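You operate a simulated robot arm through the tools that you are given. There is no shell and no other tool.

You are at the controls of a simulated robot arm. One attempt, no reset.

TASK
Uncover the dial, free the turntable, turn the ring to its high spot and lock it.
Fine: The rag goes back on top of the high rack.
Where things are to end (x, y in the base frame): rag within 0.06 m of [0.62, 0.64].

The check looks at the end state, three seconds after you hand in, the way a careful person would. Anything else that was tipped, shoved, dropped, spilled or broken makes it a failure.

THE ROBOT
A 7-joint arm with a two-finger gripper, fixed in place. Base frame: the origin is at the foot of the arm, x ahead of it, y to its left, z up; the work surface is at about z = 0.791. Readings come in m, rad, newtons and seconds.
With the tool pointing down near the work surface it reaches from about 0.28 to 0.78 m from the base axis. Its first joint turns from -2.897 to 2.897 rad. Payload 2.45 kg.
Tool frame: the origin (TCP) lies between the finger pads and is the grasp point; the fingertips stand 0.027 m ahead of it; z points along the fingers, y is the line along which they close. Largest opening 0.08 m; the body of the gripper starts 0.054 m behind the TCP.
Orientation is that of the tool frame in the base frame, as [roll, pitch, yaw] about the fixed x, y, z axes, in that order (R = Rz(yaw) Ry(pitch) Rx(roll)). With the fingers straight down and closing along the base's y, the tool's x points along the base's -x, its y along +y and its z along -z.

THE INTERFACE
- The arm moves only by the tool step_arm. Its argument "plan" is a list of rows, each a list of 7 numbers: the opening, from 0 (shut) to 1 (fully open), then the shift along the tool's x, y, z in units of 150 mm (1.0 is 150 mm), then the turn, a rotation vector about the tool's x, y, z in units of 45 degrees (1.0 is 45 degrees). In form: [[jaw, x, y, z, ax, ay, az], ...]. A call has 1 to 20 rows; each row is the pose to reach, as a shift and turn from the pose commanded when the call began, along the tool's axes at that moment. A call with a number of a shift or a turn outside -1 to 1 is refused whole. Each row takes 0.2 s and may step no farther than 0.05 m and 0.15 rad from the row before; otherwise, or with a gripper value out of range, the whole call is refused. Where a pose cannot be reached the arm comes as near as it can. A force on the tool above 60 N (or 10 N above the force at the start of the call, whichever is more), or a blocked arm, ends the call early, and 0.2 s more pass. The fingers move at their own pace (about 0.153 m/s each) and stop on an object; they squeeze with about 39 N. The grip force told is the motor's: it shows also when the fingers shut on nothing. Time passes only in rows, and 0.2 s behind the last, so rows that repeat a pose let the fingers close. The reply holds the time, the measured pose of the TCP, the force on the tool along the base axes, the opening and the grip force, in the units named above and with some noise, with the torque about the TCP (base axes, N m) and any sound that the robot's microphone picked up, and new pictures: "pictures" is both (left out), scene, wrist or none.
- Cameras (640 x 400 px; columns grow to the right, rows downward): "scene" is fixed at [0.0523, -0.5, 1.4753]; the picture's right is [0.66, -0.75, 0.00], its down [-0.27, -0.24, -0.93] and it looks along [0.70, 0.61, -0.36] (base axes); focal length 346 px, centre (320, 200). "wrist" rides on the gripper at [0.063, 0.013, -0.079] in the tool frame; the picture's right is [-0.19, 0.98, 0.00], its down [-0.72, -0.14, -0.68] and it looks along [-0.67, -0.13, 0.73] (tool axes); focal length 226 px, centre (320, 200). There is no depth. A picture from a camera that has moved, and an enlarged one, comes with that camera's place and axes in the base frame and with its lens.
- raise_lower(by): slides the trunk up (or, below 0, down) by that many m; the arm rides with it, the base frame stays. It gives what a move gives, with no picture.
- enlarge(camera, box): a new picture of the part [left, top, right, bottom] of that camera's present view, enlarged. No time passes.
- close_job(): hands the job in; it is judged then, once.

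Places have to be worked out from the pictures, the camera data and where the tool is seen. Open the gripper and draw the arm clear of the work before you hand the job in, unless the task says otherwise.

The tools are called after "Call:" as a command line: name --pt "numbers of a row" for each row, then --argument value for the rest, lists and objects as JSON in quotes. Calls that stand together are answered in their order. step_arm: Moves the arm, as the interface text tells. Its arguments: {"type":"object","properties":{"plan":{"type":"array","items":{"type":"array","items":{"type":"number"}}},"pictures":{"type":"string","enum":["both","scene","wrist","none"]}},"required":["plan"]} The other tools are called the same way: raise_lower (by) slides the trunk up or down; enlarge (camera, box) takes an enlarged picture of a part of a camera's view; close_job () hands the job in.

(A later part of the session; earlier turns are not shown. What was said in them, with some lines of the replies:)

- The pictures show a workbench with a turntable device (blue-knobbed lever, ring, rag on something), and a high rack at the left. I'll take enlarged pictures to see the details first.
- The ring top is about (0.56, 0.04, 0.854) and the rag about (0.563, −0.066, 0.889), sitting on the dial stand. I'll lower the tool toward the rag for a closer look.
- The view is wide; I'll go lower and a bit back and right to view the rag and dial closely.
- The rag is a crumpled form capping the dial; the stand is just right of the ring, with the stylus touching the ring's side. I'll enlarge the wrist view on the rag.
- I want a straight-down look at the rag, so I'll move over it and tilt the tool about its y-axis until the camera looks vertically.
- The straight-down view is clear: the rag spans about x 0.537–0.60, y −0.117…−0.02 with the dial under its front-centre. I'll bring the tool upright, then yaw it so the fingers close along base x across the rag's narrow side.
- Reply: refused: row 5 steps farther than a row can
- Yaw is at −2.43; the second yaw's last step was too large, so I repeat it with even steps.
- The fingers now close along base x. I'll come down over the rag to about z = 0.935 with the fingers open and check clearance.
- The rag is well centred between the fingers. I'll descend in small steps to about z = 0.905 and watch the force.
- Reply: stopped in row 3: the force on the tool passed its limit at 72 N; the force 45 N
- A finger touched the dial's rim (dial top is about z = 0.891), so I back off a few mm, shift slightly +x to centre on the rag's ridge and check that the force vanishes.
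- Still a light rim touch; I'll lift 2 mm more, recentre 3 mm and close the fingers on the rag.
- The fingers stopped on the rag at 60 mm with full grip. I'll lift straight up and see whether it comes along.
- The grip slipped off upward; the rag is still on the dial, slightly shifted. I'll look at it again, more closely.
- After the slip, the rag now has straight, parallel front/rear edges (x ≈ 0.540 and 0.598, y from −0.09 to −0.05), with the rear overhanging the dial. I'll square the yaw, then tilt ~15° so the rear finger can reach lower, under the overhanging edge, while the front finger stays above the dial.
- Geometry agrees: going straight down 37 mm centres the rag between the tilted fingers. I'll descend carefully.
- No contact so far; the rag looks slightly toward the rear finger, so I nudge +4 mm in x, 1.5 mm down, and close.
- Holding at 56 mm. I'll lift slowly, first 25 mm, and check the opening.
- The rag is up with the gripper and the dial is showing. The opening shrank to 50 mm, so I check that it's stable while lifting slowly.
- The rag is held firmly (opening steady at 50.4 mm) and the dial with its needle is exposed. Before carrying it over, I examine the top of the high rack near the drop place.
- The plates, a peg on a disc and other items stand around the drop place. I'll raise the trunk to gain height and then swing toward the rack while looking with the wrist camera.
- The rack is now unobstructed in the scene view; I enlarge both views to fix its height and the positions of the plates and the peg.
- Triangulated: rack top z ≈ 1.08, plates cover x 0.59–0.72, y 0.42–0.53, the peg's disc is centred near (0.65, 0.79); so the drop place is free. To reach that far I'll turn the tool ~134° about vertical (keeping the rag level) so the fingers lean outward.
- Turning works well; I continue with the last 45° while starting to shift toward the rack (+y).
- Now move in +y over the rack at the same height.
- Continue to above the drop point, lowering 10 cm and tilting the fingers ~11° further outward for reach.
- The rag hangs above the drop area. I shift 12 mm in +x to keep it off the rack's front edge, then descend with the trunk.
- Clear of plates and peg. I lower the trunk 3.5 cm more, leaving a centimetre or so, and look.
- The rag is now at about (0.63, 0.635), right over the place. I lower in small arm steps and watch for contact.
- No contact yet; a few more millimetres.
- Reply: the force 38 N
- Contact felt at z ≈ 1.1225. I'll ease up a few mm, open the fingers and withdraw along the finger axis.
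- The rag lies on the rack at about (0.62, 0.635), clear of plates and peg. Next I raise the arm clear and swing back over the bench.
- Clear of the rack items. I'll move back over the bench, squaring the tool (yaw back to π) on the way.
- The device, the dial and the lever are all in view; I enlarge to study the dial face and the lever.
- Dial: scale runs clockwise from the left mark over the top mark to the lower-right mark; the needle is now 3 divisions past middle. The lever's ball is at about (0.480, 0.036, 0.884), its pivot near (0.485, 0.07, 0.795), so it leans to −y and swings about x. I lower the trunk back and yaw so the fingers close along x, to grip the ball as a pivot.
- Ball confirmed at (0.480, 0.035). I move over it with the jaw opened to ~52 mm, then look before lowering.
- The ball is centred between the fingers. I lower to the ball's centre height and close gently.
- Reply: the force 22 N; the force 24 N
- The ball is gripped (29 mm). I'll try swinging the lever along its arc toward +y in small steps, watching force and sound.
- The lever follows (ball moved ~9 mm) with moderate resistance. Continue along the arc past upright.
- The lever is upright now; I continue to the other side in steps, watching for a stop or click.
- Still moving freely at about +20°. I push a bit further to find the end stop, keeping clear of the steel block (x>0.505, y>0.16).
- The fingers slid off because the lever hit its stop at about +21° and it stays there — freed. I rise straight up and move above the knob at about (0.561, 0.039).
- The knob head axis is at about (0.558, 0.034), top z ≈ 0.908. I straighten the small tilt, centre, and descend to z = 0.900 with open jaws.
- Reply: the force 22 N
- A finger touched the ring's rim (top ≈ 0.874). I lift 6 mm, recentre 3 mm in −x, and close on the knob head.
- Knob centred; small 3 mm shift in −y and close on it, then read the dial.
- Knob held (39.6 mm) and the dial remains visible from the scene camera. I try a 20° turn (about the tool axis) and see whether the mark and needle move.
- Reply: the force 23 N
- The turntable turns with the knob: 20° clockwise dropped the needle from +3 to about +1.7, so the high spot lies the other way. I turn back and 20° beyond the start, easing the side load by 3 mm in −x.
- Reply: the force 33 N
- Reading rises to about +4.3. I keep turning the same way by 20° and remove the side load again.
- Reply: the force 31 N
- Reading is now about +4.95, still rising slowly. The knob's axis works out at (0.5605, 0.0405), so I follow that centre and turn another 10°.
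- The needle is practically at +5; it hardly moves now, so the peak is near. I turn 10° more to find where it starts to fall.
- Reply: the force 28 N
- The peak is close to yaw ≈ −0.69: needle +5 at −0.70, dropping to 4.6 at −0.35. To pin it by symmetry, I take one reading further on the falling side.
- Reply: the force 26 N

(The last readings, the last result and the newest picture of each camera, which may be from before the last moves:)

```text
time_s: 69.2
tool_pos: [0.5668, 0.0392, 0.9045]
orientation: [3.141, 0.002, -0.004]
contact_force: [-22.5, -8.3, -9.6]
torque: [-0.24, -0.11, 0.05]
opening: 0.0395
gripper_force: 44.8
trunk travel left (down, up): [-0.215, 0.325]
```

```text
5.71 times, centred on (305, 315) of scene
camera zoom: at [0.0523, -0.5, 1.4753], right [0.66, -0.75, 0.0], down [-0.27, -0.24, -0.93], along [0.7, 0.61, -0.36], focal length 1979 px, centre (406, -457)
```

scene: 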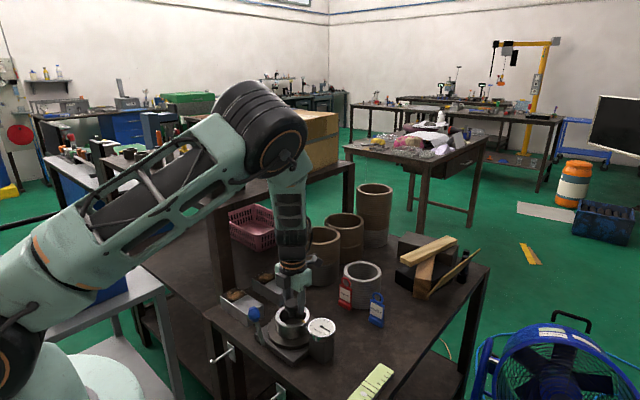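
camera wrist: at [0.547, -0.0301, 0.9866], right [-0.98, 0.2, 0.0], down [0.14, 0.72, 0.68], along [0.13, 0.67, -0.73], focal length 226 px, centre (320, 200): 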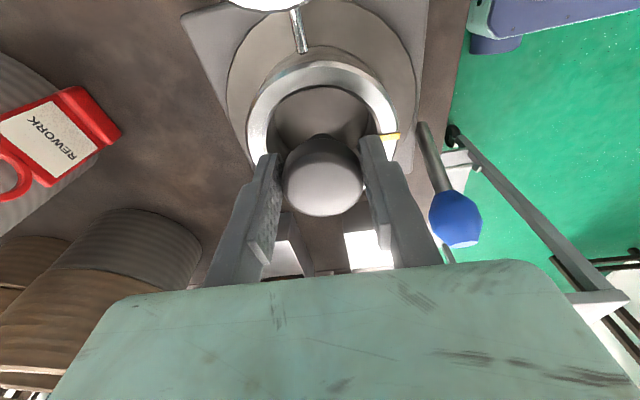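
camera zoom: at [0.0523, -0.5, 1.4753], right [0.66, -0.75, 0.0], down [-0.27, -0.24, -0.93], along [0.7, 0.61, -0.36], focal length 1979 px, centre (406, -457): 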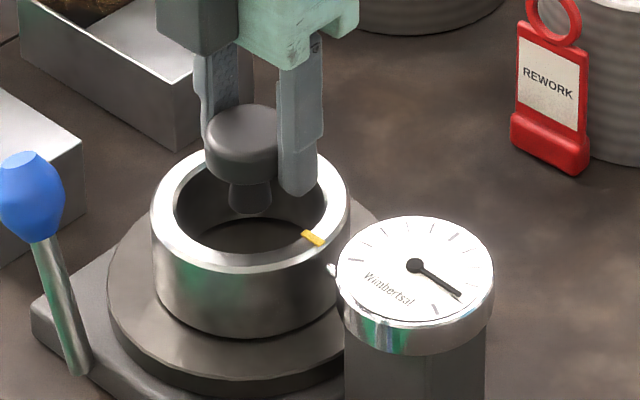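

Symmetry (equal readings at yaw ≈ −1.399/−0.004, −1.224/−0.19, −1.09/−0.35) puts the high spot at yaw ≈ −0.705. I turn back past it and approach it from the same direction as before.

Call:
step_arm --pt "0 -0.005 0.004 0 0 0 0.17" --pt "0 -0.01 0.009 0 0 0 0.34" --pt "0 -0.015 0.014 0 0 0 0.51" --pt "0 -0.02 0.019 0 0 0 0.68" --pt "0 -0.025 0.024 0 0 0 0.84" --pt "0 -0.029 0.029 0 0 0 1" --pt "0 -0.029 0.029 0 0 0 1" --pictures "none"

Call:
step_arm --pt "0 0 0 0 0 0 0.12" --pt "0 0 0 0 0 0 0.0" --pt "0 0 0 0 0 0 -0.107" --pt "0 0 0 0 0 0 -0.107" --pictures "scene"

Call:
enlarge --camera "scene" --box '[300, 310, 345, 345]'

Call:
enlarge --camera "scene" --box '[260, 280, 350, 350]'

```text
time_s: 70.8
tool_pos: [0.5646, 0.0349, 0.9061]
orientation: [-3.137, 0.001, -0.79]
contact_force: [0.4, -20.7, -8.1]
torque: [-1.03, -0.82, 0.0]
opening: 0.0393
gripper_force: 44.8
trunk travel left (down, up): [-0.215, 0.325]
```

```text
time_s: 71.8
tool_pos: [0.5644, 0.0355, 0.9054]
orientation: [-3.138, 0.002, -0.705]
contact_force: [11.7, -18.5, -0.2]
torque: [-0.39, -0.45, 0.05]
opening: 0.0394
gripper_force: 44.9
trunk travel left (down, up): [-0.215, 0.325]
```

scene: 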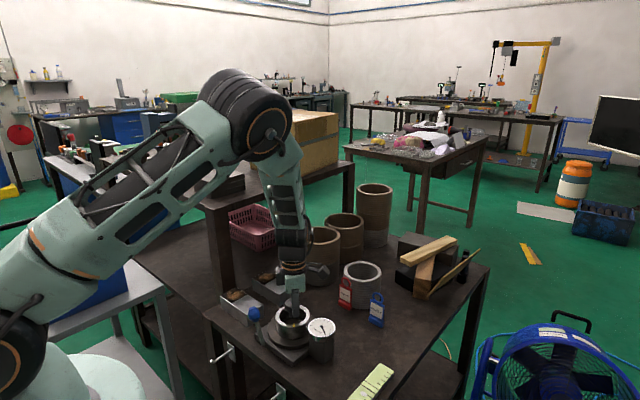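

```text
11.43 times, centred on (322, 328) of scene
camera zoom: at [0.0523, -0.5, 1.4753], right [0.66, -0.75, 0.0], down [-0.27, -0.24, -0.93], along [0.7, 0.61, -0.36], focal length 3958 px, centre (291, -1257)
```

zoom: 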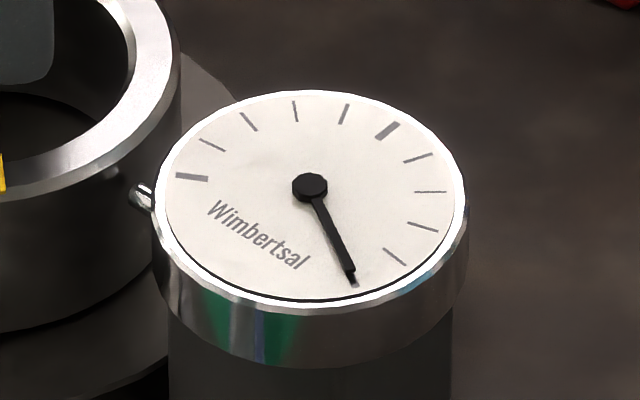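

```text
5.71 times, centred on (305, 315) of scene
camera zoom: at [0.0523, -0.5, 1.4753], right [0.66, -0.75, 0.0], down [-0.27, -0.24, -0.93], along [0.7, 0.61, -0.36], focal length 1979 px, centre (406, -457)
```

zoom: 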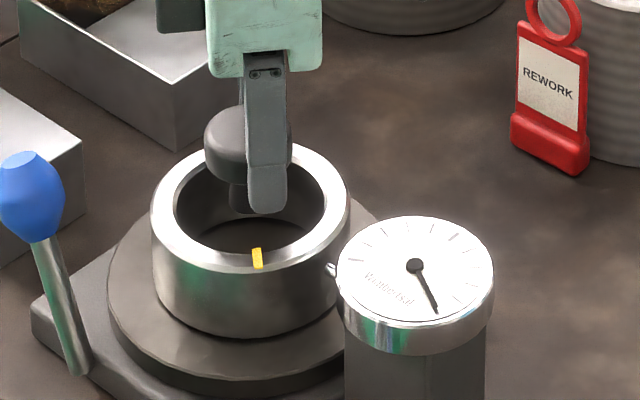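

Needle on +5 and the mark exactly where it was at the best reading. I relieve the side load, open the fingers and rise straight up.

Call:
step_arm --pt "0 0.017 0.005 0 0 0 0" --pt "0 0.017 0.005 0 0 0 0" --pt "0.55 0.017 0.005 0 0 0 0" --pt "0.7 0.017 0.005 -0.01 0 0 0" --pt "0.7 0.017 0.005 -0.2 0 0 0" --pt "0.7 0.017 0.005 -0.5 0 0 0" --pt "0.7 0.017 0.005 -0.7 0 0 0" --pictures "scene"

Call:
enlarge --camera "scene" --box '[300, 310, 345, 345]'

Call:
enlarge --camera "scene" --box '[260, 280, 350, 350]'

```text
time_s: 73.4
tool_pos: [0.5642, 0.0345, 1.0125]
orientation: [-3.14, 0.002, -0.705]
contact_force: [-0.2, -0.7, -0.6]
torque: [-0.02, 0.01, -0.03]
opening: 0.0561
gripper_force: 0.0
trunk travel left (down, up): [-0.215, 0.325]
```

scene: 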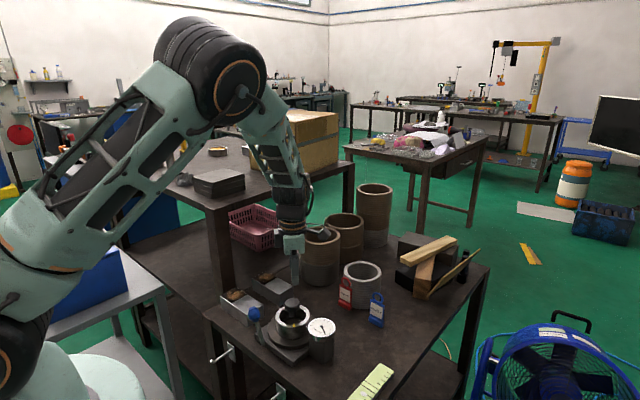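

```text
11.43 times, centred on (322, 328) of scene
camera zoom: at [0.0523, -0.5, 1.4753], right [0.66, -0.75, 0.0], down [-0.27, -0.24, -0.93], along [0.7, 0.61, -0.36], focal length 3958 px, centre (291, -1257)
```

zoom: 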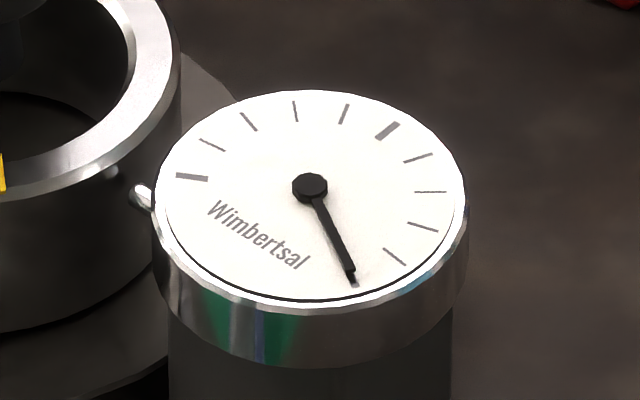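

```text
5.71 times, centred on (305, 315) of scene
camera zoom: at [0.0523, -0.5, 1.4753], right [0.66, -0.75, 0.0], down [-0.27, -0.24, -0.93], along [0.7, 0.61, -0.36], focal length 1979 px, centre (406, -457)
```

zoom: 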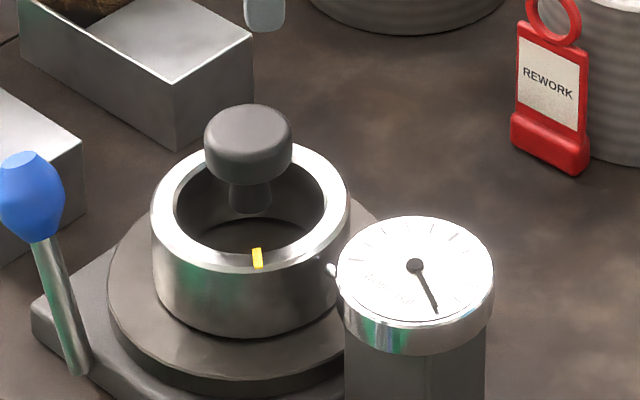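

Released without disturbing it: still +5. Now to lock: I go back above the lever's ball (about (0.480, 0.107)) with the fingers closing along x.

Call:
step_arm --pt "0.65 -0.12 0 0 0 0 0.17" --pt "0.65 -0.25 0 0.05 0 0 0.34" --pt "0.65 -0.37 0 0.11 0 0 0.51" --pt "0.65 -0.5 0 0.18 0 0 0.68" --pt "0.65 -0.62 -0.005 0.25 0 0 0.84" --pt "0.65 -0.733 -0.007 0.32 0 0 1" --pt "0.65 -0.733 -0.007 0.32 0 0 1" --pictures "none"

Call:
step_arm --pt "0.65 0 0 0 0 0 0.1" --pt "0.65 0 0 0 0 0 0.1" --pictures "both"

Call:
enlarge --camera "wrist" --box '[200, 60, 440, 260]'

Call:
enlarge --camera "scene" --box '[230, 260, 330, 360]'

```text
time_s: 75.0
tool_pos: [0.4828, 0.1058, 0.9632]
orientation: [3.141, 0.001, -1.494]
contact_force: [0.2, -0.3, -0.4]
torque: [-0.01, 0.04, 0.0]
opening: 0.052
gripper_force: 0.0
trunk travel left (down, up): [-0.215, 0.325]
```

```text
time_s: 75.6
tool_pos: [0.4818, 0.1061, 0.9632]
orientation: [-3.14, 0.003, -1.569]
contact_force: [0.0, -0.2, 0.4]
torque: [0.0, -0.02, 0.0]
opening: 0.0523
gripper_force: 0.1
trunk travel left (down, up): [-0.215, 0.325]
camera wrist: at [0.4687, 0.0426, 1.0436], right [-0.98, 0.19, 0.0], down [0.14, 0.72, 0.68], along [0.13, 0.67, -0.73], focal length 226 px, centre (320, 200)
```

scene: 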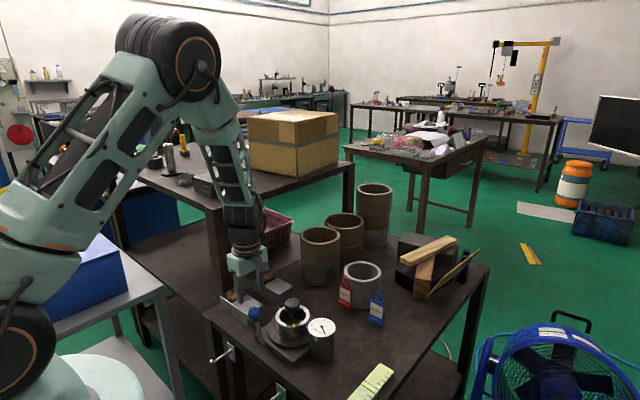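
wrist: 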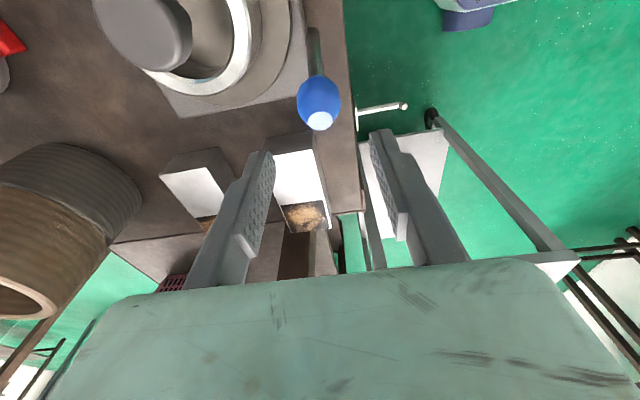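

```text
2.00 times, centred on (320, 160) of wrist
camera zoom: at [0.4687, 0.0426, 1.0436], right [-0.98, 0.19, 0.0], down [0.14, 0.72, 0.68], along [0.13, 0.67, -0.73], focal length 452 px, centre (320, 280)
```

zoom: 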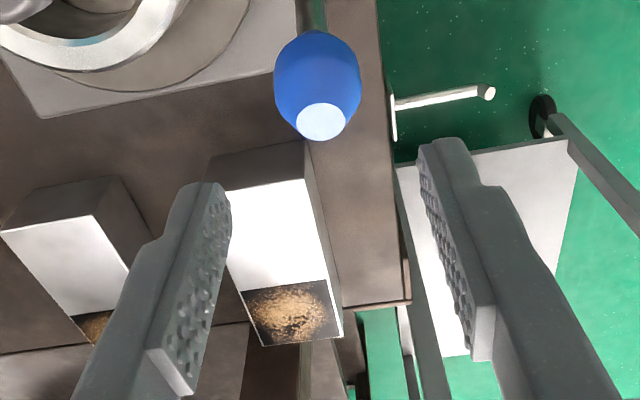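

```text
4.00 times, centred on (280, 310) of scene
camera zoom: at [0.0523, -0.5, 1.4753], right [0.66, -0.75, 0.0], down [-0.27, -0.24, -0.93], along [0.7, 0.61, -0.36], focal length 1385 px, centre (480, -240)
```

zoom: 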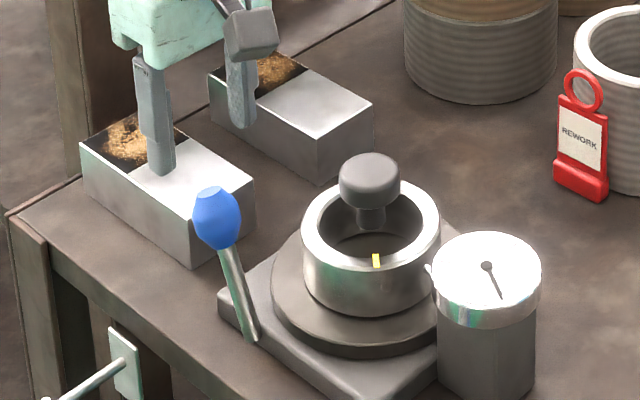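

The ball is at about (0.480, 0.099). I descend around it and close.

Call:
step_arm --pt "0.65 0.033 0 0.15 0 0 0" --pt "0.65 0.033 0.005 0.3 0 0 0" --pt "0.65 0.033 0.008 0.42 0 0 0" --pt "0.65 0.033 0.008 0.487 0 0 0" --pt "0.3 0.033 0.008 0.487 0 0 0" --pt "0 0.033 0.008 0.487 0 0 0" --pt "0 0.033 0.008 0.487 0 0 0" --pictures "both"

Call:
enlarge --camera "scene" --box '[230, 260, 350, 360]'

```text
time_s: 77.2
tool_pos: [0.4818, 0.1001, 0.8889]
orientation: [3.14, 0.002, -1.569]
contact_force: [10.0, -1.4, -12.3]
torque: [0.19, -0.18, 0.01]
opening: 0.0287
gripper_force: 44.7
trunk travel left (down, up): [-0.215, 0.325]
camera wrist: at [0.4682, 0.0364, 0.9697], right [-0.98, 0.19, 0.0], down [0.14, 0.72, 0.68], along [0.13, 0.67, -0.73], focal length 226 px, centre (320, 200)
```

scene: 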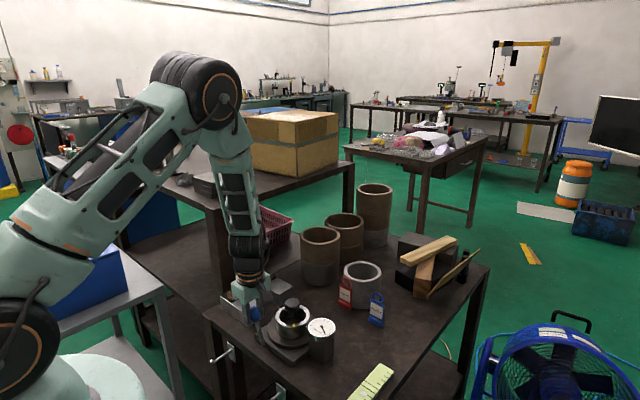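
wrist: 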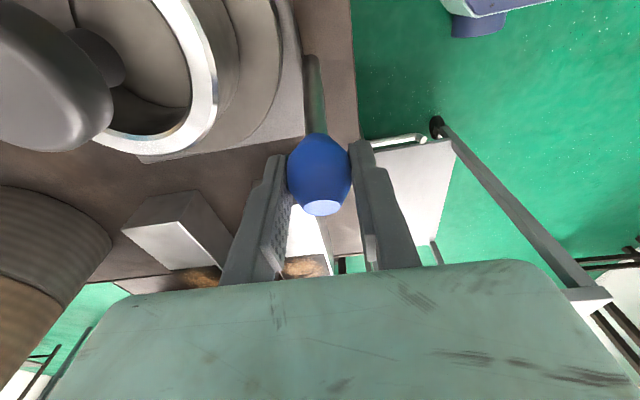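

```text
4.00 times, centred on (290, 310) of scene
camera zoom: at [0.0523, -0.5, 1.4753], right [0.66, -0.75, 0.0], down [-0.27, -0.24, -0.93], along [0.7, 0.61, -0.36], focal length 1385 px, centre (440, -240)
```

zoom: 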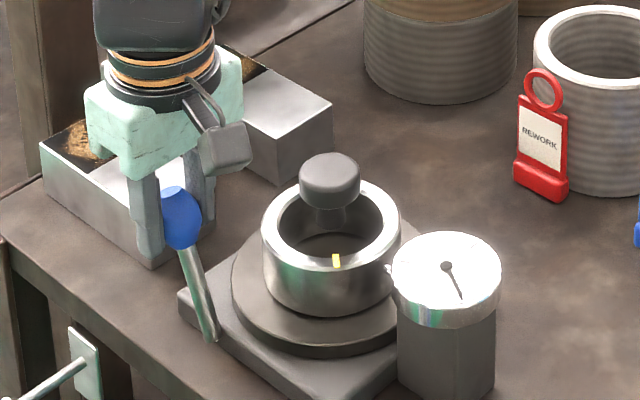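

Ball gripped. I swing the lever back along its arc toward −y, to the original locked side.

Call:
step_arm --pt "0 0.06 0 -0.025 0 0 0" --pt "0 0.12 0 -0.042 0 0 0" --pt "0 0.18 0 -0.052 0 0 0" --pt "0 0.24 0 -0.055 0 0 0" --pt "0 0.3 0 -0.048 0 0 0" --pt "0 0.36 0 -0.035 0 0 0" --pt "0 0.41 0 -0.018 0 0 0" --pt "0 0.44 0 -0.003 0 0 0" --pt "0 0.44 0 -0.003 0 0 0" --pictures "scene"

Call:
enlarge --camera "scene" --box '[230, 260, 350, 360]'

Call:
enlarge --camera "scene" --box '[300, 310, 345, 345]'

```text
time_s: 79.2
tool_pos: [0.4811, 0.0353, 0.8911]
orientation: [-3.14, 0.003, -1.571]
contact_force: [7.8, 11.1, 18.6]
torque: [1.6, -0.29, -0.38]
opening: 0.0289
gripper_force: 44.9
trunk travel left (down, up): [-0.215, 0.325]
```

scene: 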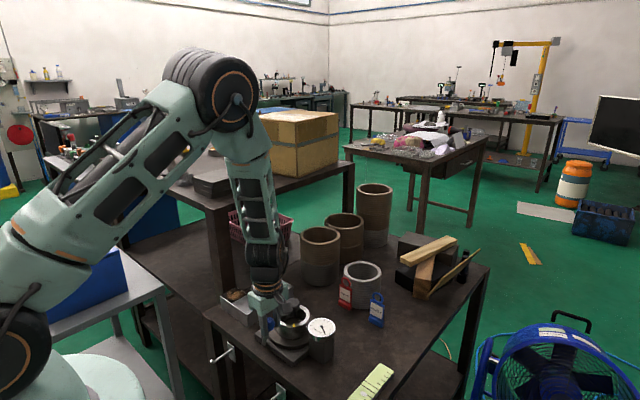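

```text
4.00 times, centred on (290, 310) of scene
camera zoom: at [0.0523, -0.5, 1.4753], right [0.66, -0.75, 0.0], down [-0.27, -0.24, -0.93], along [0.7, 0.61, -0.36], focal length 1385 px, centre (440, -240)
```

zoom: 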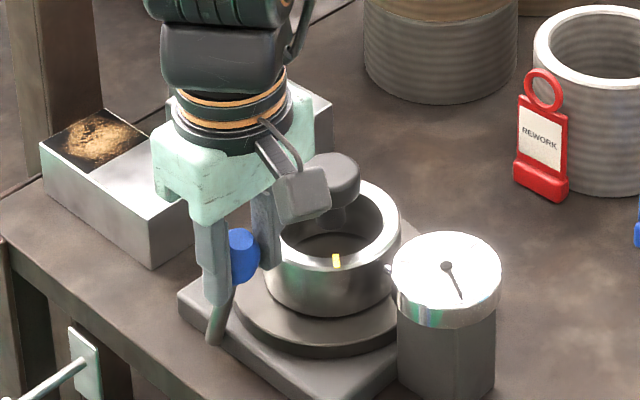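

```text
11.43 times, centred on (322, 328) of scene
camera zoom: at [0.0523, -0.5, 1.4753], right [0.66, -0.75, 0.0], down [-0.27, -0.24, -0.93], along [0.7, 0.61, -0.36], focal length 3958 px, centre (291, -1257)
```

zoom: 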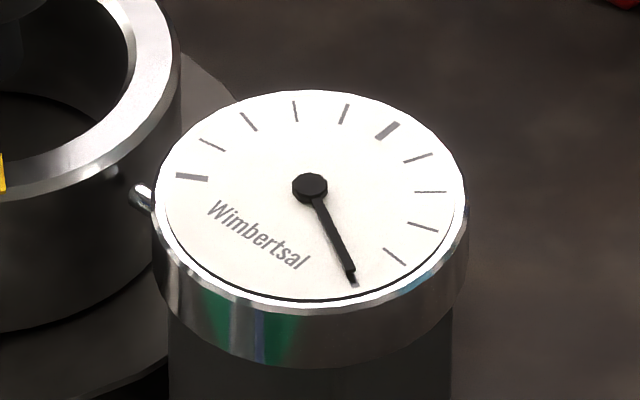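

The lever is back near its original lean and the needle still reads +5. I press a few mm further to be sure it's on its stop.

Call:
step_arm --pt "0 0.02 0 0.01 0 0 0" --pt "0 0.035 0 0.018 0 0 0" --pt "0 0.035 0 0.018 0 0 0" --pictures "scene"

Call:
enlarge --camera "scene" --box '[245, 265, 345, 365]'

```text
time_s: 80.0
tool_pos: [0.4815, 0.0298, 0.8883]
orientation: [-3.139, 0.001, -1.569]
contact_force: [15.6, 3.8, 18.5]
torque: [1.07, -0.22, -0.09]
opening: 0.0286
gripper_force: 45.6
trunk travel left (down, up): [-0.215, 0.325]
```

scene: 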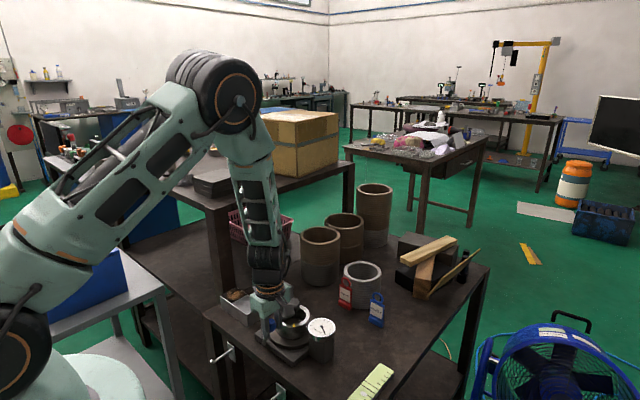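

```text
4.00 times, centred on (295, 315) of scene
camera zoom: at [0.0523, -0.5, 1.4753], right [0.66, -0.75, 0.0], down [-0.27, -0.24, -0.93], along [0.7, 0.61, -0.36], focal length 1385 px, centre (420, -260)
```

zoom: 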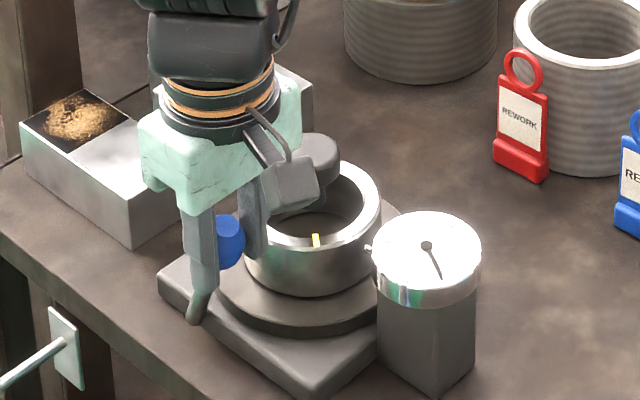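

The lever sits as at the start (locked side). I open the fingers only a little (to stay clear of the ring) and rise straight up.

Call:
step_arm --pt "0.5 0 0 0 0 0 0" --pt "0.5 0 0 0 0 0 0" --pt "0.5 0 0 -0.1 0 0 0" --pt "0.5 0 0 -0.3 0 0 0" --pt "0.6 0 0 -0.55 0 0 0" --pt "0.8 0 0 -0.8 0 0 0" --pt "1 0 0 -1 0 0 0" --pictures "both"

Call:
enlarge --camera "scene" --box '[245, 265, 345, 365]'

Call:
enlarge --camera "scene" --box '[300, 310, 345, 345]'

```text
time_s: 81.6
tool_pos: [0.48, 0.029, 1.0404]
orientation: [3.141, 0.001, -1.569]
contact_force: [0.5, 0.1, -0.5]
torque: [-0.01, -0.01, 0.02]
opening: 0.0799
gripper_force: 0.1
trunk travel left (down, up): [-0.215, 0.325]
camera wrist: at [0.4668, -0.0345, 1.1208], right [-0.98, 0.19, 0.0], down [0.14, 0.72, 0.68], along [0.13, 0.67, -0.73], focal length 226 px, centre (320, 200)
```

scene: 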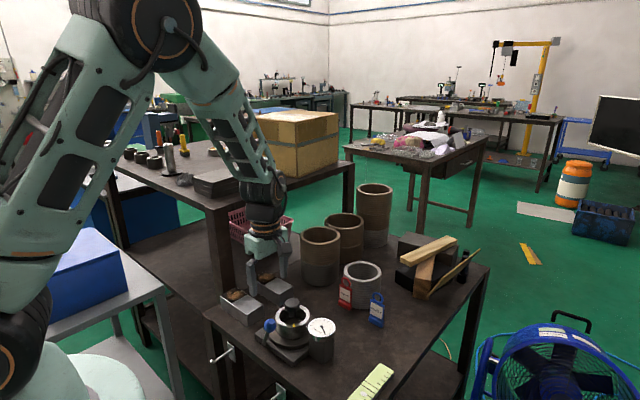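
wrist: 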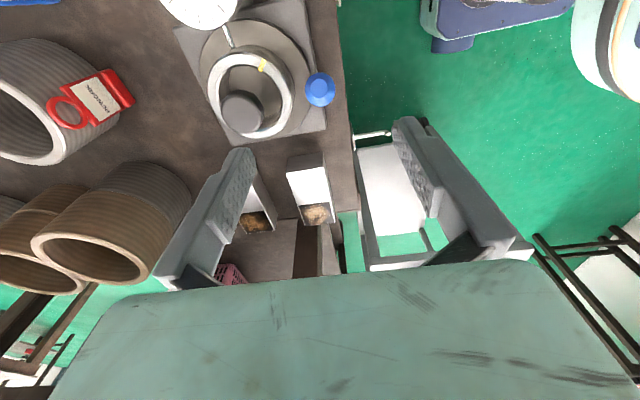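

```text
4.00 times, centred on (295, 315) of scene
camera zoom: at [0.0523, -0.5, 1.4753], right [0.66, -0.75, 0.0], down [-0.27, -0.24, -0.93], along [0.7, 0.61, -0.36], focal length 1385 px, centre (420, -260)
```

zoom: 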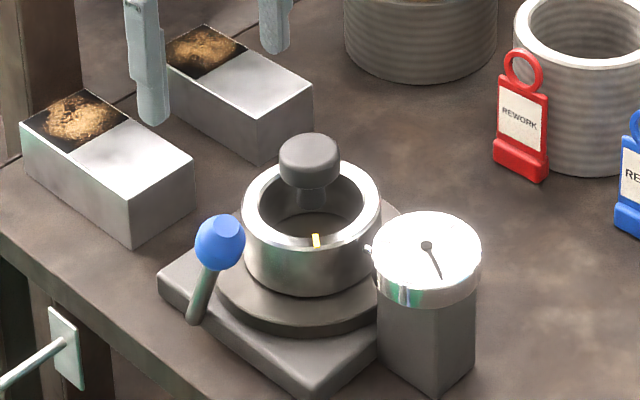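

```text
11.43 times, centred on (322, 328) of scene
camera zoom: at [0.0523, -0.5, 1.4753], right [0.66, -0.75, 0.0], down [-0.27, -0.24, -0.93], along [0.7, 0.61, -0.36], focal length 3958 px, centre (291, -1257)
```

zoom: 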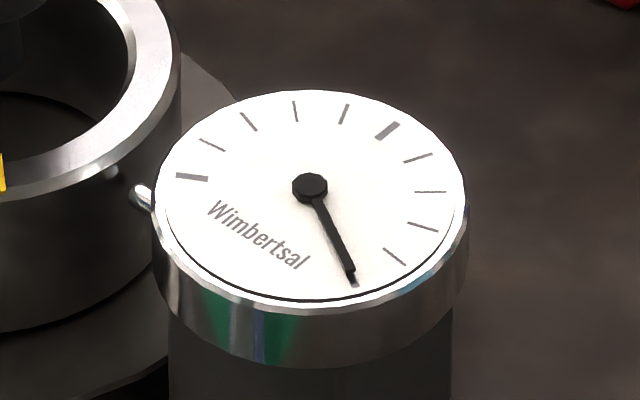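

The lever is exactly as at the beginning (locked), the dial reads +5. I draw the arm further clear and check the rag and the surroundings.

Call:
step_arm --pt "1 0 0.15 -0.3 0 0 0" --pt "1 0 0.3 -0.6 0 0 0" --pt "1 0 0.45 -0.9 0 0 0" --pt "1 0 0.5 -1 0 0 0" --pictures "scene"

Call:
enlarge --camera "scene" --box '[90, 130, 250, 230]'

Call:
enlarge --camera "scene" --box '[200, 250, 420, 390]'

```text
refused: row 1 steps farther than a row can; nothing moved
```

```text
4.00 times, centred on (170, 180) of scene
camera zoom: at [0.0523, -0.5, 1.4753], right [0.66, -0.75, 0.0], down [-0.27, -0.24, -0.93], along [0.7, 0.61, -0.36], focal length 1385 px, centre (920, 280)
```

zoom: 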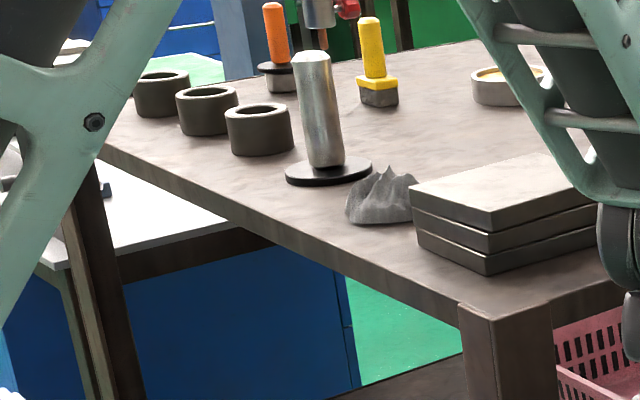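

```text
2.86 times, centred on (310, 320) of scene
camera zoom: at [0.0523, -0.5, 1.4753], right [0.66, -0.75, 0.0], down [-0.27, -0.24, -0.93], along [0.7, 0.61, -0.36], focal length 989 px, centre (349, -143)
```

zoom: 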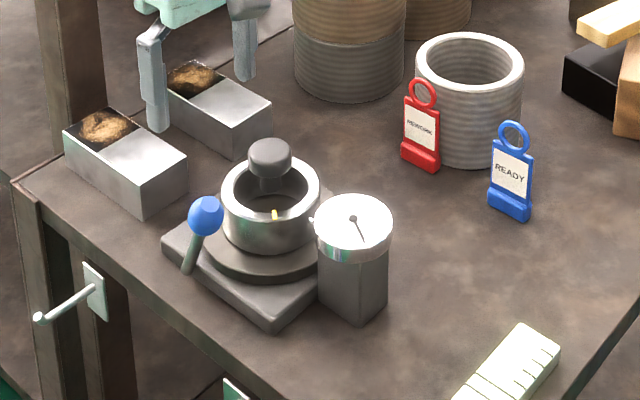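

Rag, plates and peg are all in place and nothing else changed. I move the arm clear with smaller steps before handing in.

Call:
step_arm --pt "1 0 0.1 -0.22 0 0 0" --pt "1 0 0.2 -0.45 0 0 0" --pt "1 0 0.3 -0.67 0 0 0" --pt "1 0 0.4 -0.9 0 0 0" --pt "1 0 0.4 -0.9 0 0 0" --pictures "scene"

Call:
enlarge --camera "scene" --box '[245, 285, 355, 370]'

```text
time_s: 82.8
tool_pos: [0.4206, 0.0314, 1.1726]
orientation: [3.141, 0.001, -1.57]
contact_force: [0.2, -0.6, 0.5]
torque: [0.02, -0.02, 0.0]
opening: 0.0803
gripper_force: 0.2
trunk travel left (down, up): [-0.215, 0.325]
```

scene: 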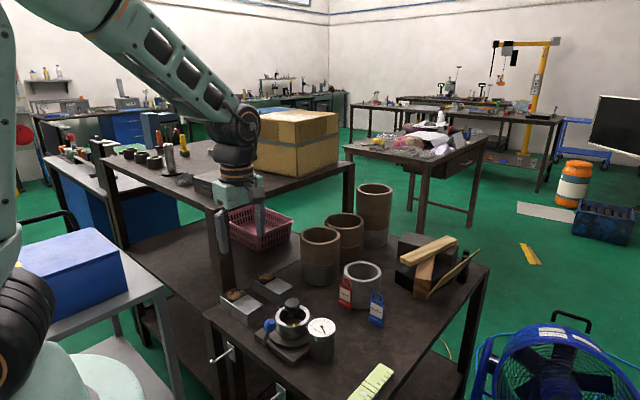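

```text
4.71 times, centred on (300, 328) of scene
camera zoom: at [0.0523, -0.5, 1.4753], right [0.66, -0.75, 0.0], down [-0.27, -0.24, -0.93], along [0.7, 0.61, -0.36], focal length 1630 px, centre (414, -400)
```

zoom: 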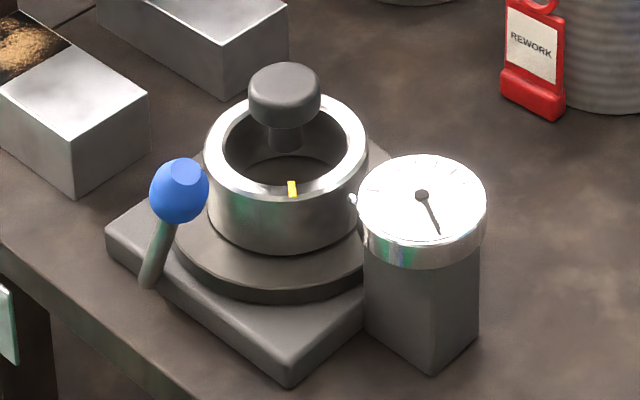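

The ring is at its high spot (needle +5), the lever is back on the locked side, the rag is on the rack near (0.62, 0.635), the gripper is open and clear. Handing in.

Call:
close_job

```text
The job is handed in.
```

The dial is uncovered, the ring is at its high spot and the turntable lever is back on its starting (locked) side. I've handed the job in, and no verdict has come back yet.

- **Rag:** it rests on top of the high rack at about (0.62, 0.635), roughly 5 mm from the target. The plates and the peg beside it did not move.
- **High spot:** I read the dial from about 70° on one side of the peak to 40° on the other. The readings peak on the last mark of the scale (+5) and fall off evenly on both sides. I did not turn the ring a full circle.
- **Lock:** I swung the lever over to free the turntable, then returned it to its starting position. The needle stayed at +5 throughout. I did not try to turn the ring afterwards to test that the lock holds.
- **Contacts on the way:** my first grip on the rag slipped, and a finger pressed on the dial's rim with up to about 72 N. Fingers also touched the ring rim lightly, at about 20 N. Nothing had visibly shifted in the later pictures.

The gripper is open and the arm is clear of the work.
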